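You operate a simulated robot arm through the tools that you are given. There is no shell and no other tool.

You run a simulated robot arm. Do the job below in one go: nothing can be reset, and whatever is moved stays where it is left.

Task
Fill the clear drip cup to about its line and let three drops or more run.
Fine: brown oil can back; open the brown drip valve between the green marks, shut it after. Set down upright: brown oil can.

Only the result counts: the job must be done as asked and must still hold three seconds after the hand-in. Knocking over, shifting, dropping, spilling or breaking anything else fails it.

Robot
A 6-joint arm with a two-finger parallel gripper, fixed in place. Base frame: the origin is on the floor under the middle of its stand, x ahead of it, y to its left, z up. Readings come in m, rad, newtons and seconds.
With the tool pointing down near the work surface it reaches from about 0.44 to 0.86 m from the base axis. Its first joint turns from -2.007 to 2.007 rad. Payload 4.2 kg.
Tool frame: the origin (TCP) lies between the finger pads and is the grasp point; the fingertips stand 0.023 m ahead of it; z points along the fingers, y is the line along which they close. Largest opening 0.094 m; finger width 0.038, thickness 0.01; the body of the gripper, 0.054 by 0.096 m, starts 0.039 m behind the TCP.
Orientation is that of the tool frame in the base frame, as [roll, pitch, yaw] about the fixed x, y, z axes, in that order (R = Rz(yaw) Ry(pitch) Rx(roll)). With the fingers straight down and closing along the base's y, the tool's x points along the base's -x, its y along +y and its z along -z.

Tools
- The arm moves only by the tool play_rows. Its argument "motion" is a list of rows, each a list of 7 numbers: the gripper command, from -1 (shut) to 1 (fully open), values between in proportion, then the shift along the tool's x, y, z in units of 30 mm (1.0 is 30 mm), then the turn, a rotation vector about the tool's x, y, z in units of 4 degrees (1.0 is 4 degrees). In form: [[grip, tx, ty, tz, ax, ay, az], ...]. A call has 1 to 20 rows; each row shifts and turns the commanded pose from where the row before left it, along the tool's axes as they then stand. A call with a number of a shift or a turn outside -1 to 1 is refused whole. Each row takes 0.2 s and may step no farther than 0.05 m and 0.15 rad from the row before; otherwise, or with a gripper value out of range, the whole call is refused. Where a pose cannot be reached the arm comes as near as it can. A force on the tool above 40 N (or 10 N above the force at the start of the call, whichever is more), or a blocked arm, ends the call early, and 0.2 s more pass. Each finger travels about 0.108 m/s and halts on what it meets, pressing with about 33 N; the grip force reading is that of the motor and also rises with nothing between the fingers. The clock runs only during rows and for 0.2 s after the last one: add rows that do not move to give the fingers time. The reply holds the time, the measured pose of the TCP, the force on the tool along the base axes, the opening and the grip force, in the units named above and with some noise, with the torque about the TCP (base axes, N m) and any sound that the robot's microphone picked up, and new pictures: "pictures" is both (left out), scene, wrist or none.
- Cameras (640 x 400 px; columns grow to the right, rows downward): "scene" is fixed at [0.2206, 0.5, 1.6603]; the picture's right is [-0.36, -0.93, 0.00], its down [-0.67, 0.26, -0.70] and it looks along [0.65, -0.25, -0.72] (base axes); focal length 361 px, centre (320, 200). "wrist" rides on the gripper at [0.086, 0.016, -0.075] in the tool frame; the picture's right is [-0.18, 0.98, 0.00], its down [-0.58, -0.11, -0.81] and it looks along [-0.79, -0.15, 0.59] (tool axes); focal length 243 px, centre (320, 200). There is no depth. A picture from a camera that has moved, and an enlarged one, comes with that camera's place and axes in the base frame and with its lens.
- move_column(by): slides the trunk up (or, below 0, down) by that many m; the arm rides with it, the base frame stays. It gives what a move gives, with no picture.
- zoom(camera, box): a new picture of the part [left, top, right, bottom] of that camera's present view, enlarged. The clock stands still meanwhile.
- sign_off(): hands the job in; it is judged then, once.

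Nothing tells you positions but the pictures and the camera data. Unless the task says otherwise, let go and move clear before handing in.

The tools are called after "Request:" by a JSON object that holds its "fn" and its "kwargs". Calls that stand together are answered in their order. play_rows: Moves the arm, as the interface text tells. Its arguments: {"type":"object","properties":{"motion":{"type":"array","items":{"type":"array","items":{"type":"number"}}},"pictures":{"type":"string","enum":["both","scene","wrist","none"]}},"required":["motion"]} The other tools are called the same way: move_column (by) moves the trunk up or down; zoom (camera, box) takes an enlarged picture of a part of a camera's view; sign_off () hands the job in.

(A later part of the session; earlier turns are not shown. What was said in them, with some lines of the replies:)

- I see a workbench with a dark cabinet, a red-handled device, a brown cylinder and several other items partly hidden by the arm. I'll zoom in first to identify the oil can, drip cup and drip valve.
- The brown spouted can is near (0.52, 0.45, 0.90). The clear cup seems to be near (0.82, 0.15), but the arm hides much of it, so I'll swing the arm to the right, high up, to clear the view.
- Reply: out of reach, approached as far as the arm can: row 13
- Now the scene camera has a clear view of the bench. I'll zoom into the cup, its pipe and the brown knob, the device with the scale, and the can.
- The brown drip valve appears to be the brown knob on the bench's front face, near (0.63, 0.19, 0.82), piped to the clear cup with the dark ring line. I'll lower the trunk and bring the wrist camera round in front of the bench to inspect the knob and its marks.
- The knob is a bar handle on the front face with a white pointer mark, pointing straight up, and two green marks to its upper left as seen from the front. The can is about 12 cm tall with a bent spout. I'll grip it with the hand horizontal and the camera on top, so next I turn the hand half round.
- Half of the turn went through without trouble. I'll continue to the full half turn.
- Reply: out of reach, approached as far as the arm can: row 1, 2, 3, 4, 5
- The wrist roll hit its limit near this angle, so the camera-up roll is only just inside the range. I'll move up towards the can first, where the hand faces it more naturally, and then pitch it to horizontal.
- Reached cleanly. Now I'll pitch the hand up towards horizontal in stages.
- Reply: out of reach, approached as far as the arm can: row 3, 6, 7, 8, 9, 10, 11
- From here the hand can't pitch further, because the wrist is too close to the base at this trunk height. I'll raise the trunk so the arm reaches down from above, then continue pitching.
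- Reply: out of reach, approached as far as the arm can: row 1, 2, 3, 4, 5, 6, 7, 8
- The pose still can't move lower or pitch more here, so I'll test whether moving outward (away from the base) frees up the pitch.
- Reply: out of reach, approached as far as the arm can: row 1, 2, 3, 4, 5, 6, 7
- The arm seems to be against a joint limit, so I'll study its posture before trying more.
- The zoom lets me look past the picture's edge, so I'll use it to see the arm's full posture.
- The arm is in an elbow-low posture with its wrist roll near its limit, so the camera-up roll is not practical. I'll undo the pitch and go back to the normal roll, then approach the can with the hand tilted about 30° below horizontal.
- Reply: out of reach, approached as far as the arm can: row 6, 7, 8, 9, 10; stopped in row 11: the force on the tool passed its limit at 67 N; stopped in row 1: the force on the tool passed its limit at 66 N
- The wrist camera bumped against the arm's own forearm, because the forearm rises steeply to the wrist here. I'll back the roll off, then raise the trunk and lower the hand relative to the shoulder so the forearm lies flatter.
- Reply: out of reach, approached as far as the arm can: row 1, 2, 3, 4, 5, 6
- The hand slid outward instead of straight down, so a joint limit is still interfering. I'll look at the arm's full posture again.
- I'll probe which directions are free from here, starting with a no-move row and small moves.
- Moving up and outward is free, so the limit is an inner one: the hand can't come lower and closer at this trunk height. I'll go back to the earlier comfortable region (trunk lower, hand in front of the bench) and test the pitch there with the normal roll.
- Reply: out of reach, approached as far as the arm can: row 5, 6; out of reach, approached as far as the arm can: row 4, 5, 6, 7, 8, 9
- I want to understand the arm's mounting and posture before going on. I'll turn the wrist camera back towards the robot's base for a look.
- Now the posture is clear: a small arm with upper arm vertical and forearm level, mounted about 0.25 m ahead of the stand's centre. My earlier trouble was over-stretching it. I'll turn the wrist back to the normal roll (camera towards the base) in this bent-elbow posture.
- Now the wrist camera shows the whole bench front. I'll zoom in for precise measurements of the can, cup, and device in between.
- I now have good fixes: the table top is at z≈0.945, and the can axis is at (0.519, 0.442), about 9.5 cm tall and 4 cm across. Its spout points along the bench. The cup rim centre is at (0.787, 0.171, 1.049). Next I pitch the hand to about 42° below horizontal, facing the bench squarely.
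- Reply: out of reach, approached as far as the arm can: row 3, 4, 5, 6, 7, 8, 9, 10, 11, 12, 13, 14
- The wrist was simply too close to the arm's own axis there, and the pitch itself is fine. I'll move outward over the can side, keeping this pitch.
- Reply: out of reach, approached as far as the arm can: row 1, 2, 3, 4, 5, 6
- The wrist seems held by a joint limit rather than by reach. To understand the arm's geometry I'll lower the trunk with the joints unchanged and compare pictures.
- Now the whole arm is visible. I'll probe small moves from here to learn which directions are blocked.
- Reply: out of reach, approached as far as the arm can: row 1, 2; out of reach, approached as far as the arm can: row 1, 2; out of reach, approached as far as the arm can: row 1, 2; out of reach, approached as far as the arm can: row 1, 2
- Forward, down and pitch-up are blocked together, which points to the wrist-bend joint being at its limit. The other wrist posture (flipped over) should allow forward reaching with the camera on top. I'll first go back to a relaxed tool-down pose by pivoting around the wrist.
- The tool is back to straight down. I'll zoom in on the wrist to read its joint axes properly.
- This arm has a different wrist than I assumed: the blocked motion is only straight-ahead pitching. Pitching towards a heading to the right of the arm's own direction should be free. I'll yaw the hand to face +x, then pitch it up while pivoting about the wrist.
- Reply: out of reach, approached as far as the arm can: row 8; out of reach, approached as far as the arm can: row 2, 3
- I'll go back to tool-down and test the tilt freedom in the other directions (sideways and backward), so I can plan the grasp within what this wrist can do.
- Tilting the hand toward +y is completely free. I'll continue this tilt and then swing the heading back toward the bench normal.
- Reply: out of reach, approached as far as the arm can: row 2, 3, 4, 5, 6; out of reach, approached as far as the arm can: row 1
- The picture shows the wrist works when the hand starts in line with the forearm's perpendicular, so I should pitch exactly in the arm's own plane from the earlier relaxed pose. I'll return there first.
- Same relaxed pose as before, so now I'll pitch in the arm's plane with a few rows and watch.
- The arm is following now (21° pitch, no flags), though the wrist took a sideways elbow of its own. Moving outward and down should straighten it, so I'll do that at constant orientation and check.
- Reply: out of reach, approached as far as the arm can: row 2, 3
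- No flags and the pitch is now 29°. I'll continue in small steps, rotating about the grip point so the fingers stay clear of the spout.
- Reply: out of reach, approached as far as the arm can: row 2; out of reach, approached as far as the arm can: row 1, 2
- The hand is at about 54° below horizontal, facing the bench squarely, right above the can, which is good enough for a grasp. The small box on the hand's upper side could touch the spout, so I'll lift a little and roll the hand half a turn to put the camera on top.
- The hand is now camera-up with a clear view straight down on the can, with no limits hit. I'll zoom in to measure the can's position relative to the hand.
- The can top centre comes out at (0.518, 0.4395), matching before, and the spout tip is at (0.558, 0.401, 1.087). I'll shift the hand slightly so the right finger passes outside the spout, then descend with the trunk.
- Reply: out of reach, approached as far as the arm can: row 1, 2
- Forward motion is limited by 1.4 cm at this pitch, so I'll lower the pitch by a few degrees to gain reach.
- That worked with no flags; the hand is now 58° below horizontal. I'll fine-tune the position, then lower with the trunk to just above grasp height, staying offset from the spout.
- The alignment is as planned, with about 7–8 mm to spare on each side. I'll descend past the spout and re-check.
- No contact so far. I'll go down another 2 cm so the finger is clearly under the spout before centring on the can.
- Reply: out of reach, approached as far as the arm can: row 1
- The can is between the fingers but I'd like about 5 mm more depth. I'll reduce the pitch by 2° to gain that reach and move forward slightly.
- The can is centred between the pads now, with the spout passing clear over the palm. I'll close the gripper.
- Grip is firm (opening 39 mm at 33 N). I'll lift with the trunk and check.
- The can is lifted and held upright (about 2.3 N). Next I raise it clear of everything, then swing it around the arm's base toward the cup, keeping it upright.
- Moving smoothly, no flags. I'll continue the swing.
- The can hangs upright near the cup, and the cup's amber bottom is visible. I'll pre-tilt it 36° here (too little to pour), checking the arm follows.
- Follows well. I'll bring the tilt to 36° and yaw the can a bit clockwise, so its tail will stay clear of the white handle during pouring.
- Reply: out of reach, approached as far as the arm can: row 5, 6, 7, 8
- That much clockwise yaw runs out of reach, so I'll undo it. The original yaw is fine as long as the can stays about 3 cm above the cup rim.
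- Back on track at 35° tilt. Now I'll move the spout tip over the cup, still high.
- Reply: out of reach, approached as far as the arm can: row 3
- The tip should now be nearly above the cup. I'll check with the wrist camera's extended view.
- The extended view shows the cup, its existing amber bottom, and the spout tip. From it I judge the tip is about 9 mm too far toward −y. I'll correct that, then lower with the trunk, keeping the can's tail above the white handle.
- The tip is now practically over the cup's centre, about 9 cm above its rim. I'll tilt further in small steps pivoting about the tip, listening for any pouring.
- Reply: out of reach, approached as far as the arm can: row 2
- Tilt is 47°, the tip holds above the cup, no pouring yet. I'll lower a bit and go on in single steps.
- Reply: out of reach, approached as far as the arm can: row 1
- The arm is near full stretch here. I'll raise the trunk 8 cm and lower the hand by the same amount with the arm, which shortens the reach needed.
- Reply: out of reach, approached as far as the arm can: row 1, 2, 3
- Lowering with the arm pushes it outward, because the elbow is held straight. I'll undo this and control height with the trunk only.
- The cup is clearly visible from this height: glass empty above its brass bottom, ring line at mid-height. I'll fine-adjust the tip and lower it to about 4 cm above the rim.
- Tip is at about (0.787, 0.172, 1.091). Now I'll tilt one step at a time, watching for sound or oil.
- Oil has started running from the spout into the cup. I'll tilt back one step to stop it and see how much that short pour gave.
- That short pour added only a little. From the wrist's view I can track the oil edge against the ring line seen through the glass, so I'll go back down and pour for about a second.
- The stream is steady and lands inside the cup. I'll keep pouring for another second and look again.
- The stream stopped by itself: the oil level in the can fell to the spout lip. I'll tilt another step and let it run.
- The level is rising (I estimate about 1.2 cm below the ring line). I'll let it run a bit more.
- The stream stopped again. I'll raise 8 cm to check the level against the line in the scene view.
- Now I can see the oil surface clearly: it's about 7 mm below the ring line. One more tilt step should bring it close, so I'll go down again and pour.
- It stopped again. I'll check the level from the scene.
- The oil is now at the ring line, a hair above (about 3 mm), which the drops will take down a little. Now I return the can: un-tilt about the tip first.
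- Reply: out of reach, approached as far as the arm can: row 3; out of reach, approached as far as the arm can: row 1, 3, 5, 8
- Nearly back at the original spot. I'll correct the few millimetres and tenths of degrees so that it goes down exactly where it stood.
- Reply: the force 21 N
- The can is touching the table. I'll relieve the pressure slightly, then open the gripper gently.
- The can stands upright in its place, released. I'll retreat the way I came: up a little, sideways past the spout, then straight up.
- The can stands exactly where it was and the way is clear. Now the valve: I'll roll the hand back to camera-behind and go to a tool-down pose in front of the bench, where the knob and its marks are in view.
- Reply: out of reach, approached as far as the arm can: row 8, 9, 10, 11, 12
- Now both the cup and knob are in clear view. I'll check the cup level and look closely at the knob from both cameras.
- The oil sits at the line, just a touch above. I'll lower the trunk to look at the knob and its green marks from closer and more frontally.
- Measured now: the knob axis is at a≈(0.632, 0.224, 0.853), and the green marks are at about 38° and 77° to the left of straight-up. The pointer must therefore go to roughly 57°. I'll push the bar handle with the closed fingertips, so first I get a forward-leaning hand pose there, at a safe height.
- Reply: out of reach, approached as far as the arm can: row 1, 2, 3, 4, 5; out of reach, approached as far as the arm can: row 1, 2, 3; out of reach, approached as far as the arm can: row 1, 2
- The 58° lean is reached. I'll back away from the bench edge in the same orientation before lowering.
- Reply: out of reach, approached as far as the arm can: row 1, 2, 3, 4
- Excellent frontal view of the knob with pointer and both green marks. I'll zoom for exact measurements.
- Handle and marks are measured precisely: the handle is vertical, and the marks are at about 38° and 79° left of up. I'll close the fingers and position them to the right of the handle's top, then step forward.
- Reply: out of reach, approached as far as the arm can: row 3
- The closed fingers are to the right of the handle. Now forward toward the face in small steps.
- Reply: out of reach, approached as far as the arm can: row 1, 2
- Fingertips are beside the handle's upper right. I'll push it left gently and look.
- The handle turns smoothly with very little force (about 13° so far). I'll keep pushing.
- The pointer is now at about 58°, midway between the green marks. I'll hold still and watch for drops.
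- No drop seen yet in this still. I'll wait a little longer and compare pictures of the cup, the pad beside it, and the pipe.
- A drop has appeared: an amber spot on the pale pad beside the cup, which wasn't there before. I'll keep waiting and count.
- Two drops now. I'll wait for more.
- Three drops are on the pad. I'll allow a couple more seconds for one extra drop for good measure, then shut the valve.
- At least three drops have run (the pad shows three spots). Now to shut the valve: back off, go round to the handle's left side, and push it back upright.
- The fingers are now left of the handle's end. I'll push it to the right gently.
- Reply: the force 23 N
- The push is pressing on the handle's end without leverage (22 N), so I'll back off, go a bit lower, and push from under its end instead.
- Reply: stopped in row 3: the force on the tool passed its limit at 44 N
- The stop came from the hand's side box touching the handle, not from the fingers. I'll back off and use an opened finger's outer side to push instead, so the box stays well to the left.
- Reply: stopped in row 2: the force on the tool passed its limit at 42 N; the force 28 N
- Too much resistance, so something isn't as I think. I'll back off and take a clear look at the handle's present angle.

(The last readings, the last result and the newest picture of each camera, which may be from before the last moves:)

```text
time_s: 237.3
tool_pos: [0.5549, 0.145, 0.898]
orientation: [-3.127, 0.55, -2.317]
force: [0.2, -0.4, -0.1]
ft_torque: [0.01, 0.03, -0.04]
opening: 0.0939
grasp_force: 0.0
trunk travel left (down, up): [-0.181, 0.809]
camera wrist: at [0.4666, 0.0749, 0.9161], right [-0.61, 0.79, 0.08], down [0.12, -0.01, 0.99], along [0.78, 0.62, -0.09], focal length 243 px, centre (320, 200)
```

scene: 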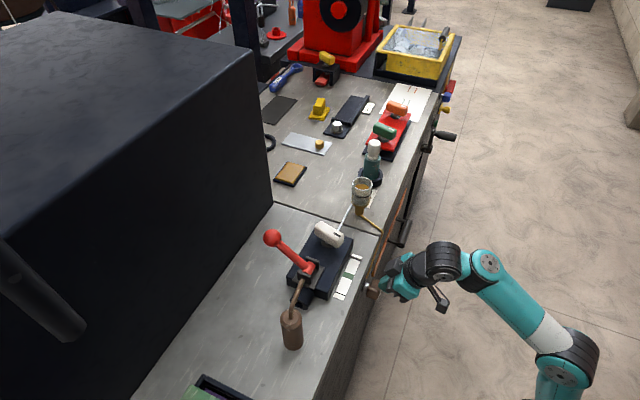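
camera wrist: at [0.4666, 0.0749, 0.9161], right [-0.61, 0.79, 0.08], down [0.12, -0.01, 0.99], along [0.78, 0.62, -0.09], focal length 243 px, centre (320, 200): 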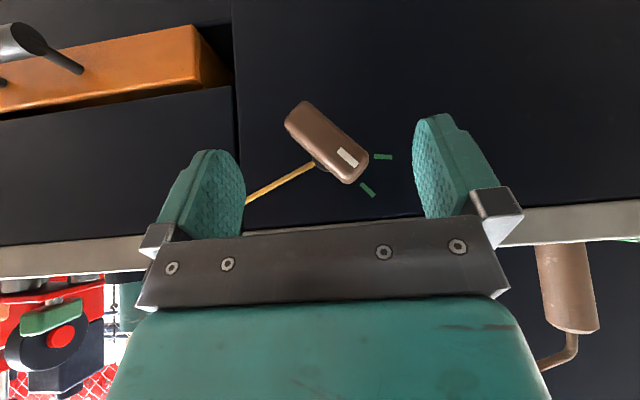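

Request:
{"fn": "zoom", "kwargs": {"camera": "wrist", "box": [270, 90, 410, 200]}}

```text
3.64 times, centred on (340, 145) of wrist
camera zoom: at [0.4666, 0.0749, 0.9161], right [-0.61, 0.79, 0.08], down [0.12, -0.01, 0.99], along [0.78, 0.62, -0.09], focal length 882 px, centre (247, 400)
```

zoom: 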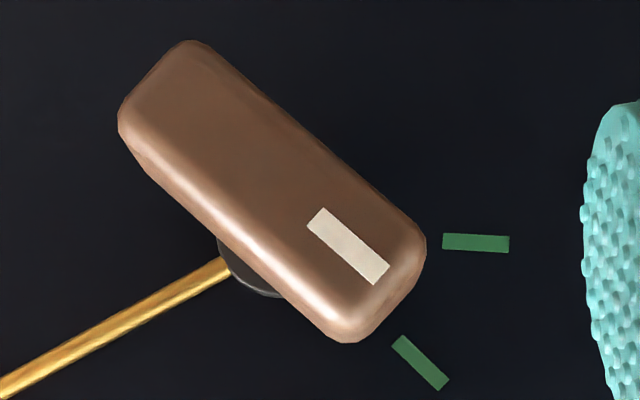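

Now it's clear: the earlier pushes did turn the handle back, to about 43°. A better way to finish is to straddle the handle with the open fingers and close them: the pads are vertical, so squeezing will bring it exactly upright (shut).

Request:
{"fn": "move_column", "kwargs": {"by": -0.035}}

Request:
{"fn": "play_rows", "kwargs": {"motion": [[1, -0.37, -0.05, 0.23, 0, 0, 0], [1, -0.37, -0.05, 0.23, 0, 0, 0], [1, 0, 0, 0, 0, 0, 0]], "pictures": "wrist"}}

```text
time_s: 238.1
tool_pos: [0.5549, 0.1463, 0.865]
orientation: [-3.126, 0.551, -2.312]
force: [0.5, 0.9, -0.2]
ft_torque: [-0.03, -0.03, 0.01]
opening: 0.0942
grasp_force: 0.1
trunk travel left (down, up): [-0.146, 0.844]
```

```text
time_s: 238.9
tool_pos: [0.5761, 0.1637, 0.8641]
orientation: [-3.126, 0.55, -2.313]
force: [0.6, -0.3, -0.4]
ft_torque: [0.02, 0.0, -0.01]
opening: 0.0939
grasp_force: 0.0
trunk travel left (down, up): [-0.146, 0.844]
camera wrist: at [0.4863, 0.0925, 0.881], right [-0.61, 0.79, 0.08], down [0.12, -0.01, 0.99], along [0.78, 0.62, -0.09], focal length 243 px, centre (320, 200)
```

wrist: 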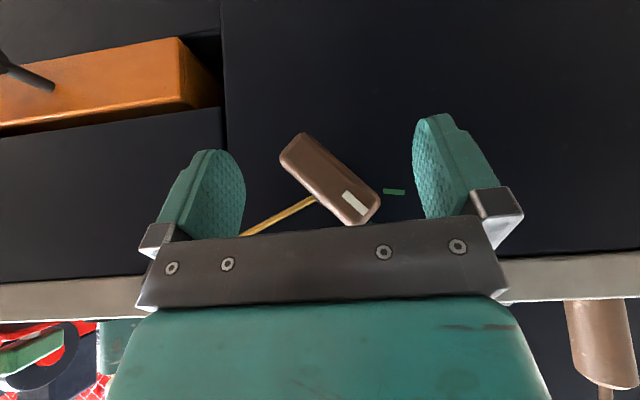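

Request:
{"fn": "play_rows", "kwargs": {"motion": [[1, -0.33, 0, 0.2, 0, 0, 0], [1, -0.33, 0, 0.2, 0, 0, 0], [1, 0, 0, 0, 0, 0, 0]], "pictures": "wrist"}}

Request:
{"fn": "zoom", "kwargs": {"camera": "scene", "box": [330, 230, 430, 320]}}

```text
time_s: 239.7
tool_pos: [0.5908, 0.1816, 0.8635]
orientation: [-3.126, 0.55, -2.315]
force: [1.1, -0.4, 0.4]
ft_torque: [-0.01, 0.03, 0.0]
opening: 0.0941
grasp_force: 0.1
trunk travel left (down, up): [-0.146, 0.844]
camera wrist: at [0.5023, 0.1094, 0.8812], right [-0.61, 0.79, 0.08], down [0.12, -0.01, 0.99], along [0.78, 0.62, -0.09], focal length 243 px, centre (320, 200)
```

wrist: 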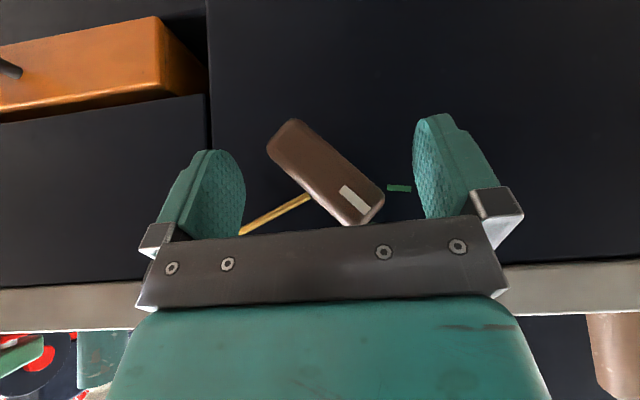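

```text
4.44 times, centred on (380, 275) of scene
camera zoom: at [0.2206, 0.5, 1.6603], right [-0.36, -0.93, 0.0], down [-0.67, 0.26, -0.7], along [0.65, -0.25, -0.72], focal length 1606 px, centre (53, -133)
```

zoom: 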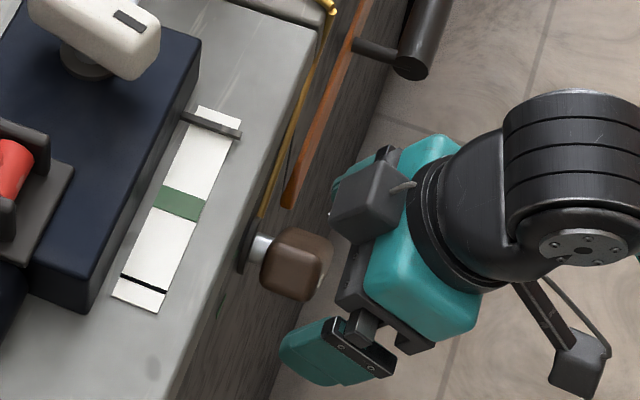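

The handle sits between the open fingers. I'll close them slowly.

Request:
{"fn": "play_rows", "kwargs": {"motion": [[0.6, 0, 0, 0, 0, 0, 0], [0.35, 0, 0, 0, 0, 0, 0], [0.15, 0, 0, 0, 0, 0, 0], [0.0, 0, 0, 0, 0, 0, 0]], "pictures": "wrist"}}

```text
time_s: 240.7
tool_pos: [0.5909, 0.1806, 0.8631]
orientation: [-3.126, 0.548, -2.314]
force: [-0.3, -0.2, -0.7]
ft_torque: [0.01, -0.05, -0.01]
opening: 0.0475
grasp_force: 0.1
trunk travel left (down, up): [-0.146, 0.844]
camera wrist: at [0.5025, 0.109, 0.881], right [-0.61, 0.79, 0.08], down [0.12, -0.01, 0.99], along [0.78, 0.62, -0.09], focal length 243 px, centre (320, 200)
```

wrist: 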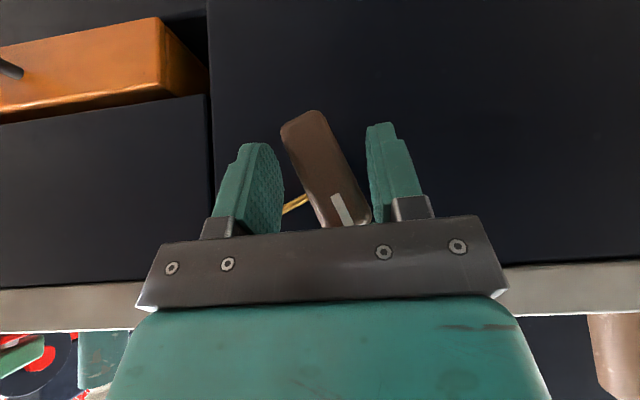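

Working nicely: the handle swings toward upright. I'll continue closing.

Request:
{"fn": "play_rows", "kwargs": {"motion": [[-0.15, 0, 0, 0, 0, 0, 0], [-0.28, 0, 0, 0, 0, 0, 0], [-0.4, 0, 0, 0, 0, 0, 0], [-0.55, 0, 0, 0, 0, 0, 0], [-0.7, 0, 0, 0, 0, 0, 0]], "pictures": "wrist"}}

Request:
{"fn": "zoom", "kwargs": {"camera": "wrist", "box": [220, 70, 440, 230]}}

```text
time_s: 241.9
tool_pos: [0.591, 0.1807, 0.8638]
orientation: [-3.125, 0.549, -2.316]
force: [-1.2, 0.6, 0.1]
ft_torque: [0.11, -0.05, -0.72]
opening: 0.0284
grasp_force: 45.2
trunk travel left (down, up): [-0.146, 0.844]
camera wrist: at [0.5023, 0.1093, 0.8812], right [-0.61, 0.79, 0.08], down [0.12, -0.01, 0.99], along [0.78, 0.62, -0.09], focal length 243 px, centre (320, 200)
```

wrist: 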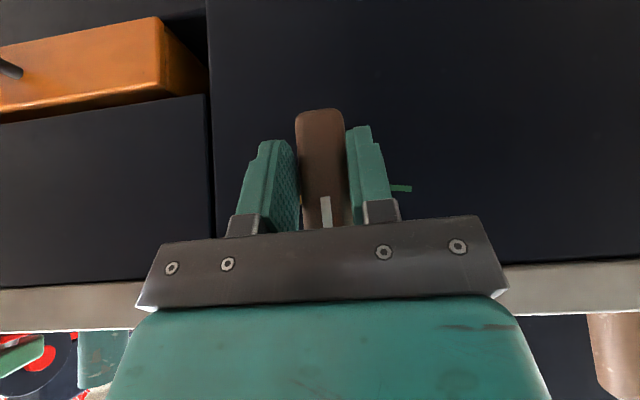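

```text
2.50 times, centred on (330, 150) of wrist
camera zoom: at [0.5023, 0.1093, 0.8812], right [-0.61, 0.79, 0.08], down [0.12, -0.01, 0.99], along [0.78, 0.62, -0.09], focal length 606 px, centre (295, 325)
```

zoom: 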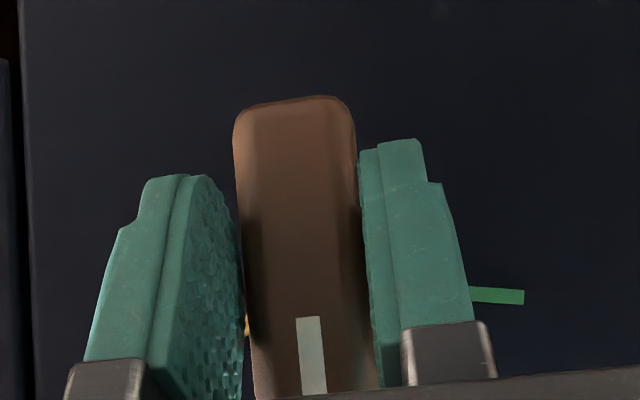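

The handle is upright again (within about 1°). I'll take out that last degree while it is gripped, then open and back away.

Request:
{"fn": "play_rows", "kwargs": {"motion": [[-0.7, 0, 0, 0, -0.2, 0, 0.125], [-0.7, 0, 0, 0, 0, 0, 0]], "pictures": "none"}}

Request:
{"fn": "zoom", "kwargs": {"camera": "wrist", "box": [220, 70, 440, 230]}}

Request:
{"fn": "play_rows", "kwargs": {"motion": [[-0.3, 0, 0, 0, 0, 0, 0], [0.1, 0, 0, 0, 0, 0, 0], [0.6, 0, 0, 0, 0, 0, 0], [1, 0, 0, 0, 0, 0, 0], [1, 0, 0, 0, 0, 0, 0]], "pictures": "wrist"}}

```text
time_s: 242.5
tool_pos: [0.5924, 0.1803, 0.8639]
orientation: [3.139, 0.55, -2.324]
force: [2.3, -1.2, -6.0]
ft_torque: [0.4, -0.76, -0.73]
opening: 0.0281
grasp_force: 44.4
trunk travel left (down, up): [-0.146, 0.844]
```

```text
2.50 times, centred on (330, 150) of wrist
camera zoom: at [0.5026, 0.109, 0.8815], right [-0.61, 0.79, 0.1], down [0.13, -0.02, 0.99], along [0.78, 0.62, -0.09], focal length 606 px, centre (295, 325)
```

zoom: 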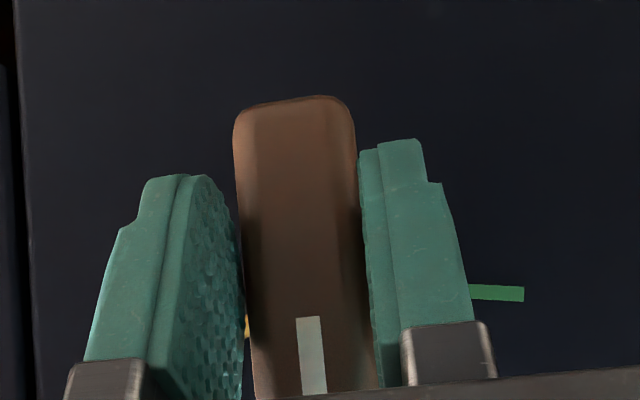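

```text
time_s: 243.7
tool_pos: [0.5902, 0.1801, 0.8636]
orientation: [3.139, 0.551, -2.323]
force: [-0.1, 1.3, -0.7]
ft_torque: [0.01, -0.02, -0.02]
opening: 0.094
grasp_force: 0.1
trunk travel left (down, up): [-0.146, 0.844]
camera wrist: at [0.5023, 0.1092, 0.8817], right [-0.61, 0.79, 0.1], down [0.13, -0.02, 0.99], along [0.78, 0.62, -0.09], focal length 243 px, centre (320, 200)
```

wrist: 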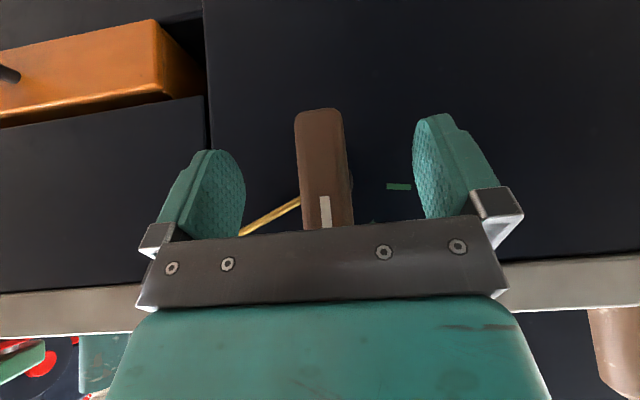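

Released. I'll back away from the bench and verify the handle, the can, and the cup.

Request:
{"fn": "play_rows", "kwargs": {"motion": [[1, 0.5, 0, -0.31, 0, 0, 0], [1, 0.5, 0, -0.31, 0, 0, 0], [1, 0.5, 0, -0.31, 0, 0, 0], [1, 0, 0, 0, 0, 0, 0]], "pictures": "none"}}

Request:
{"fn": "move_column", "kwargs": {"by": 0.045}}

Request:
{"fn": "zoom", "kwargs": {"camera": "wrist", "box": [260, 60, 420, 200]}}

Request:
{"fn": "zoom", "kwargs": {"camera": "scene", "box": [335, 165, 400, 215]}}

Request:
{"fn": "zoom", "kwargs": {"camera": "scene", "box": [260, 200, 420, 370]}}

```text
time_s: 244.7
tool_pos: [0.5547, 0.1415, 0.863]
orientation: [3.137, 0.552, -2.325]
force: [0.6, 0.9, -0.2]
ft_torque: [-0.01, 0.0, 0.04]
opening: 0.0942
grasp_force: 0.1
trunk travel left (down, up): [-0.146, 0.844]
```

```text
time_s: 245.6
tool_pos: [0.554, 0.142, 0.9084]
orientation: [3.138, 0.551, -2.324]
force: [-0.2, -0.4, 0.4]
ft_torque: [-0.04, -0.03, -0.03]
opening: 0.094
grasp_force: 0.0
trunk travel left (down, up): [-0.191, 0.799]
```

```text
2.86 times, centred on (340, 130) of wrist
camera zoom: at [0.4657, 0.0706, 0.9264], right [-0.61, 0.79, 0.1], down [0.13, -0.02, 0.99], along [0.78, 0.62, -0.09], focal length 693 px, centre (263, 400)
```

zoom: 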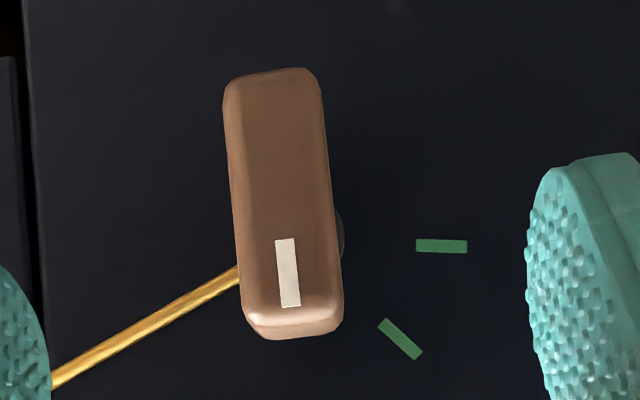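

```text
8.00 times, centred on (368, 190) of scene
camera zoom: at [0.2206, 0.5, 1.6603], right [-0.36, -0.93, 0.0], down [-0.67, 0.26, -0.7], along [0.65, -0.25, -0.72], focal length 2890 px, centre (-60, 280)
```

zoom: 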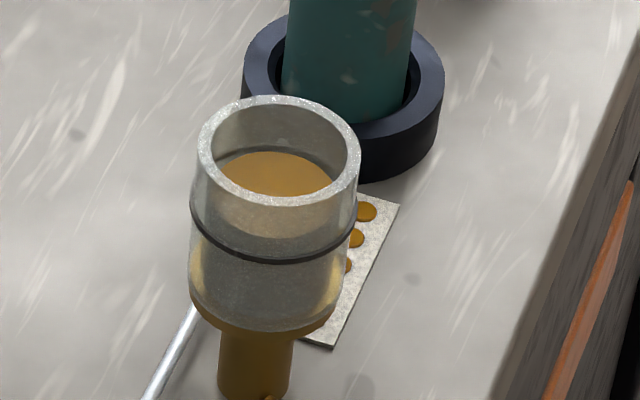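

```text
2.35 times, centred on (340, 285) of scene
camera zoom: at [0.2206, 0.5, 1.6603], right [-0.36, -0.93, 0.0], down [-0.67, 0.26, -0.7], along [0.65, -0.25, -0.72], focal length 850 px, centre (273, 0)
```

zoom: 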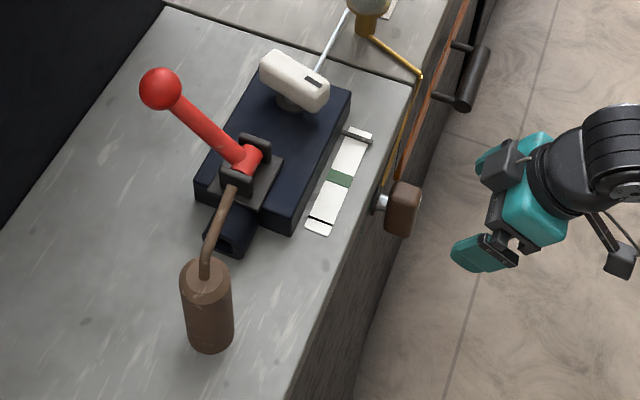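

The handle is upright, the can is in place, and the pad shows the drops. I'll measure the oil level against the ring more carefully.

Request:
{"fn": "zoom", "kwargs": {"camera": "scene", "box": [345, 172, 381, 202]}}

Request:
{"fn": "zoom", "kwargs": {"camera": "wrist", "box": [0, 200, 130, 400]}}

```text
13.33 times, centred on (363, 187) of scene
camera zoom: at [0.2206, 0.5, 1.6603], right [-0.36, -0.93, 0.0], down [-0.67, 0.26, -0.7], along [0.65, -0.25, -0.72], focal length 4817 px, centre (-253, 373)
```

zoom: 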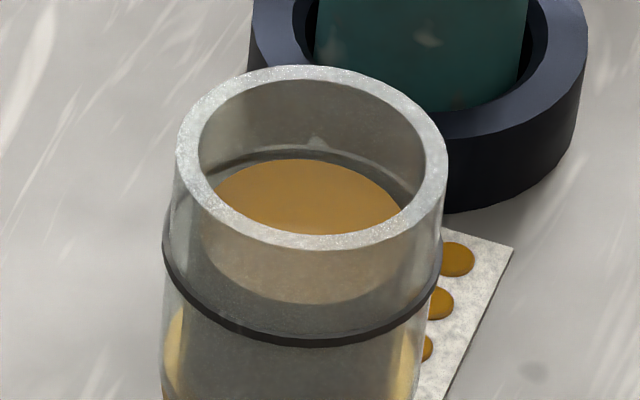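

```text
2.00 times, centred on (65, 300) of wrist
camera zoom: at [0.4657, 0.0706, 0.9264], right [-0.61, 0.79, 0.1], down [0.13, -0.02, 0.99], along [0.78, 0.62, -0.09], focal length 485 px, centre (830, 0)
```

zoom: 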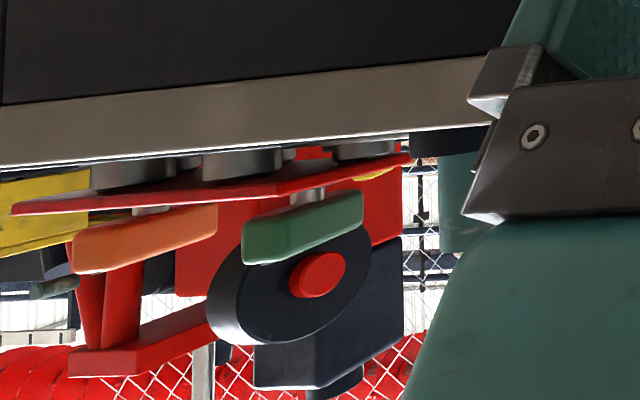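

Request:
{"fn": "zoom", "kwargs": {"camera": "scene", "box": [335, 165, 395, 210]}}

Request:
{"fn": "zoom", "kwargs": {"camera": "scene", "box": [340, 170, 400, 215]}}

```text
8.89 times, centred on (365, 188) of scene
camera zoom: at [0.2206, 0.5, 1.6603], right [-0.36, -0.93, 0.0], down [-0.67, 0.26, -0.7], along [0.65, -0.25, -0.72], focal length 3211 px, centre (-80, 311)
```

zoom: 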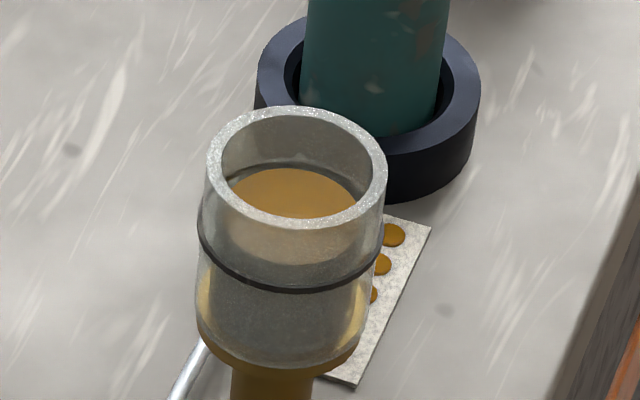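

```text
8.89 times, centred on (370, 192) of scene
camera zoom: at [0.2206, 0.5, 1.6603], right [-0.36, -0.93, 0.0], down [-0.67, 0.26, -0.7], along [0.65, -0.25, -0.72], focal length 3211 px, centre (-124, 267)
```

zoom: 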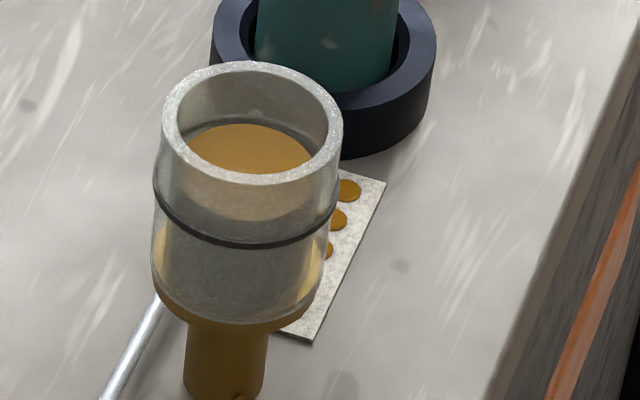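

The level is unchanged and sits at the ring line (a few millimetres high at most). I'll compare the can with its original picture and look for any spill or shifted object.

Request:
{"fn": "zoom", "kwargs": {"camera": "scene", "box": [250, 250, 370, 370]}}

Request:
{"fn": "zoom", "kwargs": {"camera": "scene", "box": [0, 0, 640, 400]}}

```text
3.33 times, centred on (310, 310) of scene
camera zoom: at [0.2206, 0.5, 1.6603], right [-0.36, -0.93, 0.0], down [-0.67, 0.26, -0.7], along [0.65, -0.25, -0.72], focal length 1204 px, centre (353, -167)
```

zoom: 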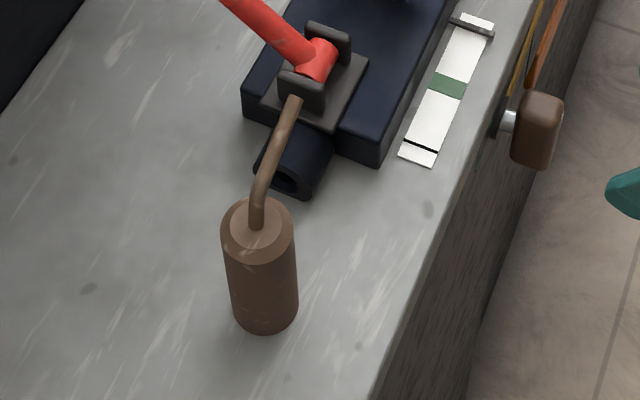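

```text
1.00 times, centred on (320, 200) of scene (not enlarged: the box is as wide or as high as the picture)
camera zoom: at [0.2206, 0.5, 1.6603], right [-0.36, -0.93, 0.0], down [-0.67, 0.26, -0.7], along [0.65, -0.25, -0.72], focal length 361 px, centre (320, 200)
```

zoom: 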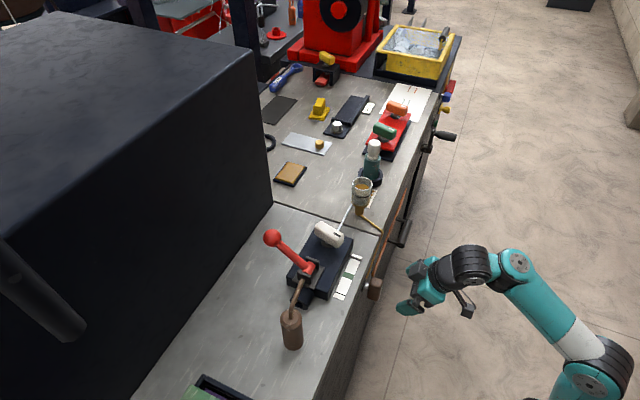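

Can, valve handle and everything else look exactly as at the start, with the oil at the line and the drops on the pad. I'll move the arm well clear.

Request:
{"fn": "move_column", "kwargs": {"by": 0.2}}

Request:
{"fn": "play_rows", "kwargs": {"motion": [[1, 0.5, 0, -0.31, 0, 0, 0], [1, 0.5, 0, -0.31, 0, 0, 0], [1, 0, 0, 0, 0, 0, 0], [1, 0, 0, 0, 0, 0, 0], [1, 0, 0, 0, 0, 0, 0]], "pictures": "both"}}

Request:
{"fn": "zoom", "kwargs": {"camera": "scene", "box": [335, 165, 400, 300]}}

```text
time_s: 247.8
tool_pos: [0.5554, 0.143, 1.1082]
orientation: [3.139, 0.552, -2.324]
force: [0.4, -0.5, -0.1]
ft_torque: [-0.01, 0.03, 0.02]
opening: 0.0941
grasp_force: 0.0
trunk travel left (down, up): [-0.391, 0.599]
```

```text
time_s: 249.0
tool_pos: [0.5313, 0.1163, 1.1078]
orientation: [3.138, 0.552, -2.324]
force: [-0.1, 0.7, 0.0]
ft_torque: [-0.03, 0.01, 0.01]
opening: 0.0941
grasp_force: 0.1
trunk travel left (down, up): [-0.391, 0.599]
camera wrist: at [0.4419, 0.0446, 1.1265], right [-0.61, 0.79, 0.1], down [0.13, -0.02, 0.99], along [0.78, 0.62, -0.09], focal length 243 px, centre (320, 200)
```

scene: 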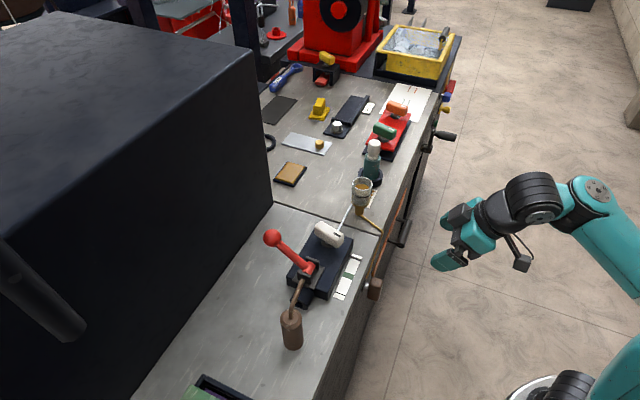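
wrist: 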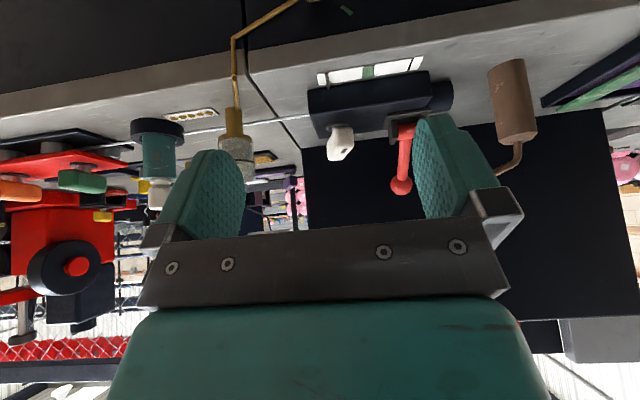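

```text
2.96 times, centred on (368, 232) of scene
camera zoom: at [0.2206, 0.5, 1.6603], right [-0.36, -0.93, 0.0], down [-0.67, 0.26, -0.7], along [0.65, -0.25, -0.72], focal length 1070 px, centre (179, 104)
```

zoom: 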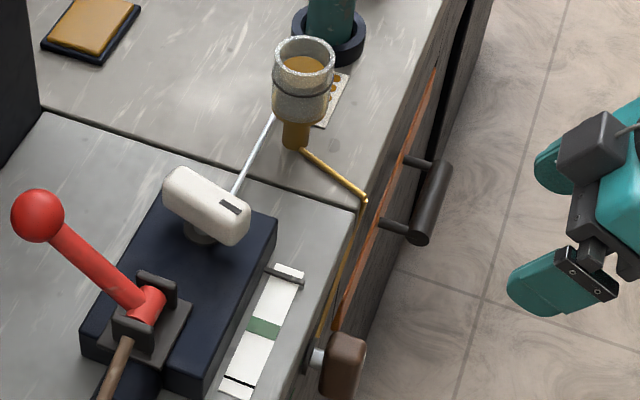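

From here the wrist camera sees the cup and pad from the side. I'll take one last close look at the level and the drops.

Request:
{"fn": "zoom", "kwargs": {"camera": "wrist", "box": [150, 95, 280, 185]}}

```text
4.44 times, centred on (215, 140) of wrist
camera zoom: at [0.4419, 0.0446, 1.1265], right [-0.61, 0.79, 0.1], down [0.13, -0.02, 0.99], along [0.78, 0.62, -0.09], focal length 1078 px, centre (787, 467)
```

zoom: 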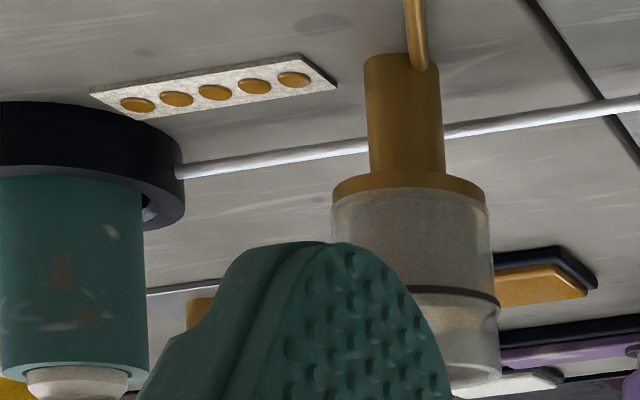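

Five drops are on the pad. A finger hides part of the cup, so I'll raise the hand a little to see the oil level side-on.

Request:
{"fn": "move_column", "kwargs": {"by": 0.06}}

Request:
{"fn": "zoom", "kwargs": {"camera": "wrist", "box": [180, 70, 300, 160]}}

```text
time_s: 250.0
tool_pos: [0.53, 0.1163, 1.1673]
orientation: [3.138, 0.553, -2.323]
force: [-0.4, -0.6, -0.3]
ft_torque: [0.02, -0.02, 0.0]
opening: 0.0939
grasp_force: 0.1
trunk travel left (down, up): [-0.451, 0.539]
```

```text
4.44 times, centred on (240, 115) of wrist
camera zoom: at [0.4419, 0.0446, 1.1865], right [-0.61, 0.79, 0.1], down [0.13, -0.02, 0.99], along [0.78, 0.62, -0.09], focal length 1078 px, centre (676, 578)
```

zoom: 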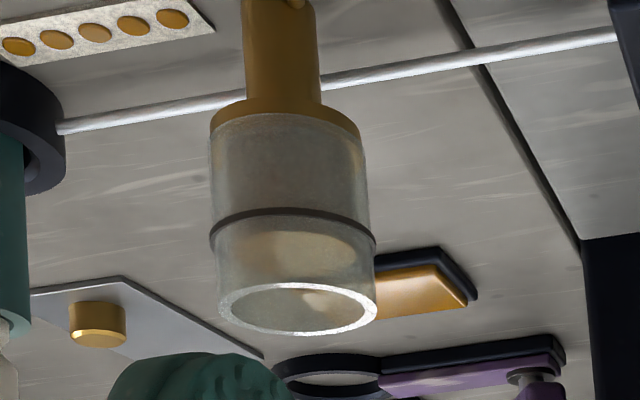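

The job is done, as far as I can check from the pictures:
- **Oil level:** the clear cup's oil is about 3–4 mm above its ring line.
- **Drops:** five drops are on the pad.
- **Valve:** the brown valve is back upright and shut.
- **Can:** the brown can stands upright in its original place.
- **Surroundings:** nothing is spilled or shifted, and the arm is clear.

I'm handing in now.

Request:
{"fn": "sign_off", "kwargs": {}}

```text
The job is handed in.
```

I filled the cup, ran the drops and shut the valve, and the job is handed in. I don't have a verdict yet. The one result that isn't exact is the oil level.

- **Oil level:** the oil in the clear cup sits about 3–4 mm above its ring line, roughly 10% over by my estimate. The last step of tilt poured more than I expected, and the drops were too small to bring the level down.
- **Drops:** five drops show on the pad beside the cup. The valve stayed open for about half a minute with its pointer between the green marks.
- **Valve:** the brown handle is back upright and shut.
- **Can:** the brown oil can stands upright where it was at the start.
- **Everything else:** I saw no spill and nothing shifted. While shutting the valve, two pushes passed the 40 N force limit (44 N and 42 N) and stopped; the first came from a box on the gripper touching the handle. The handle looks unharmed.

The arm let go and is clear of the bench.
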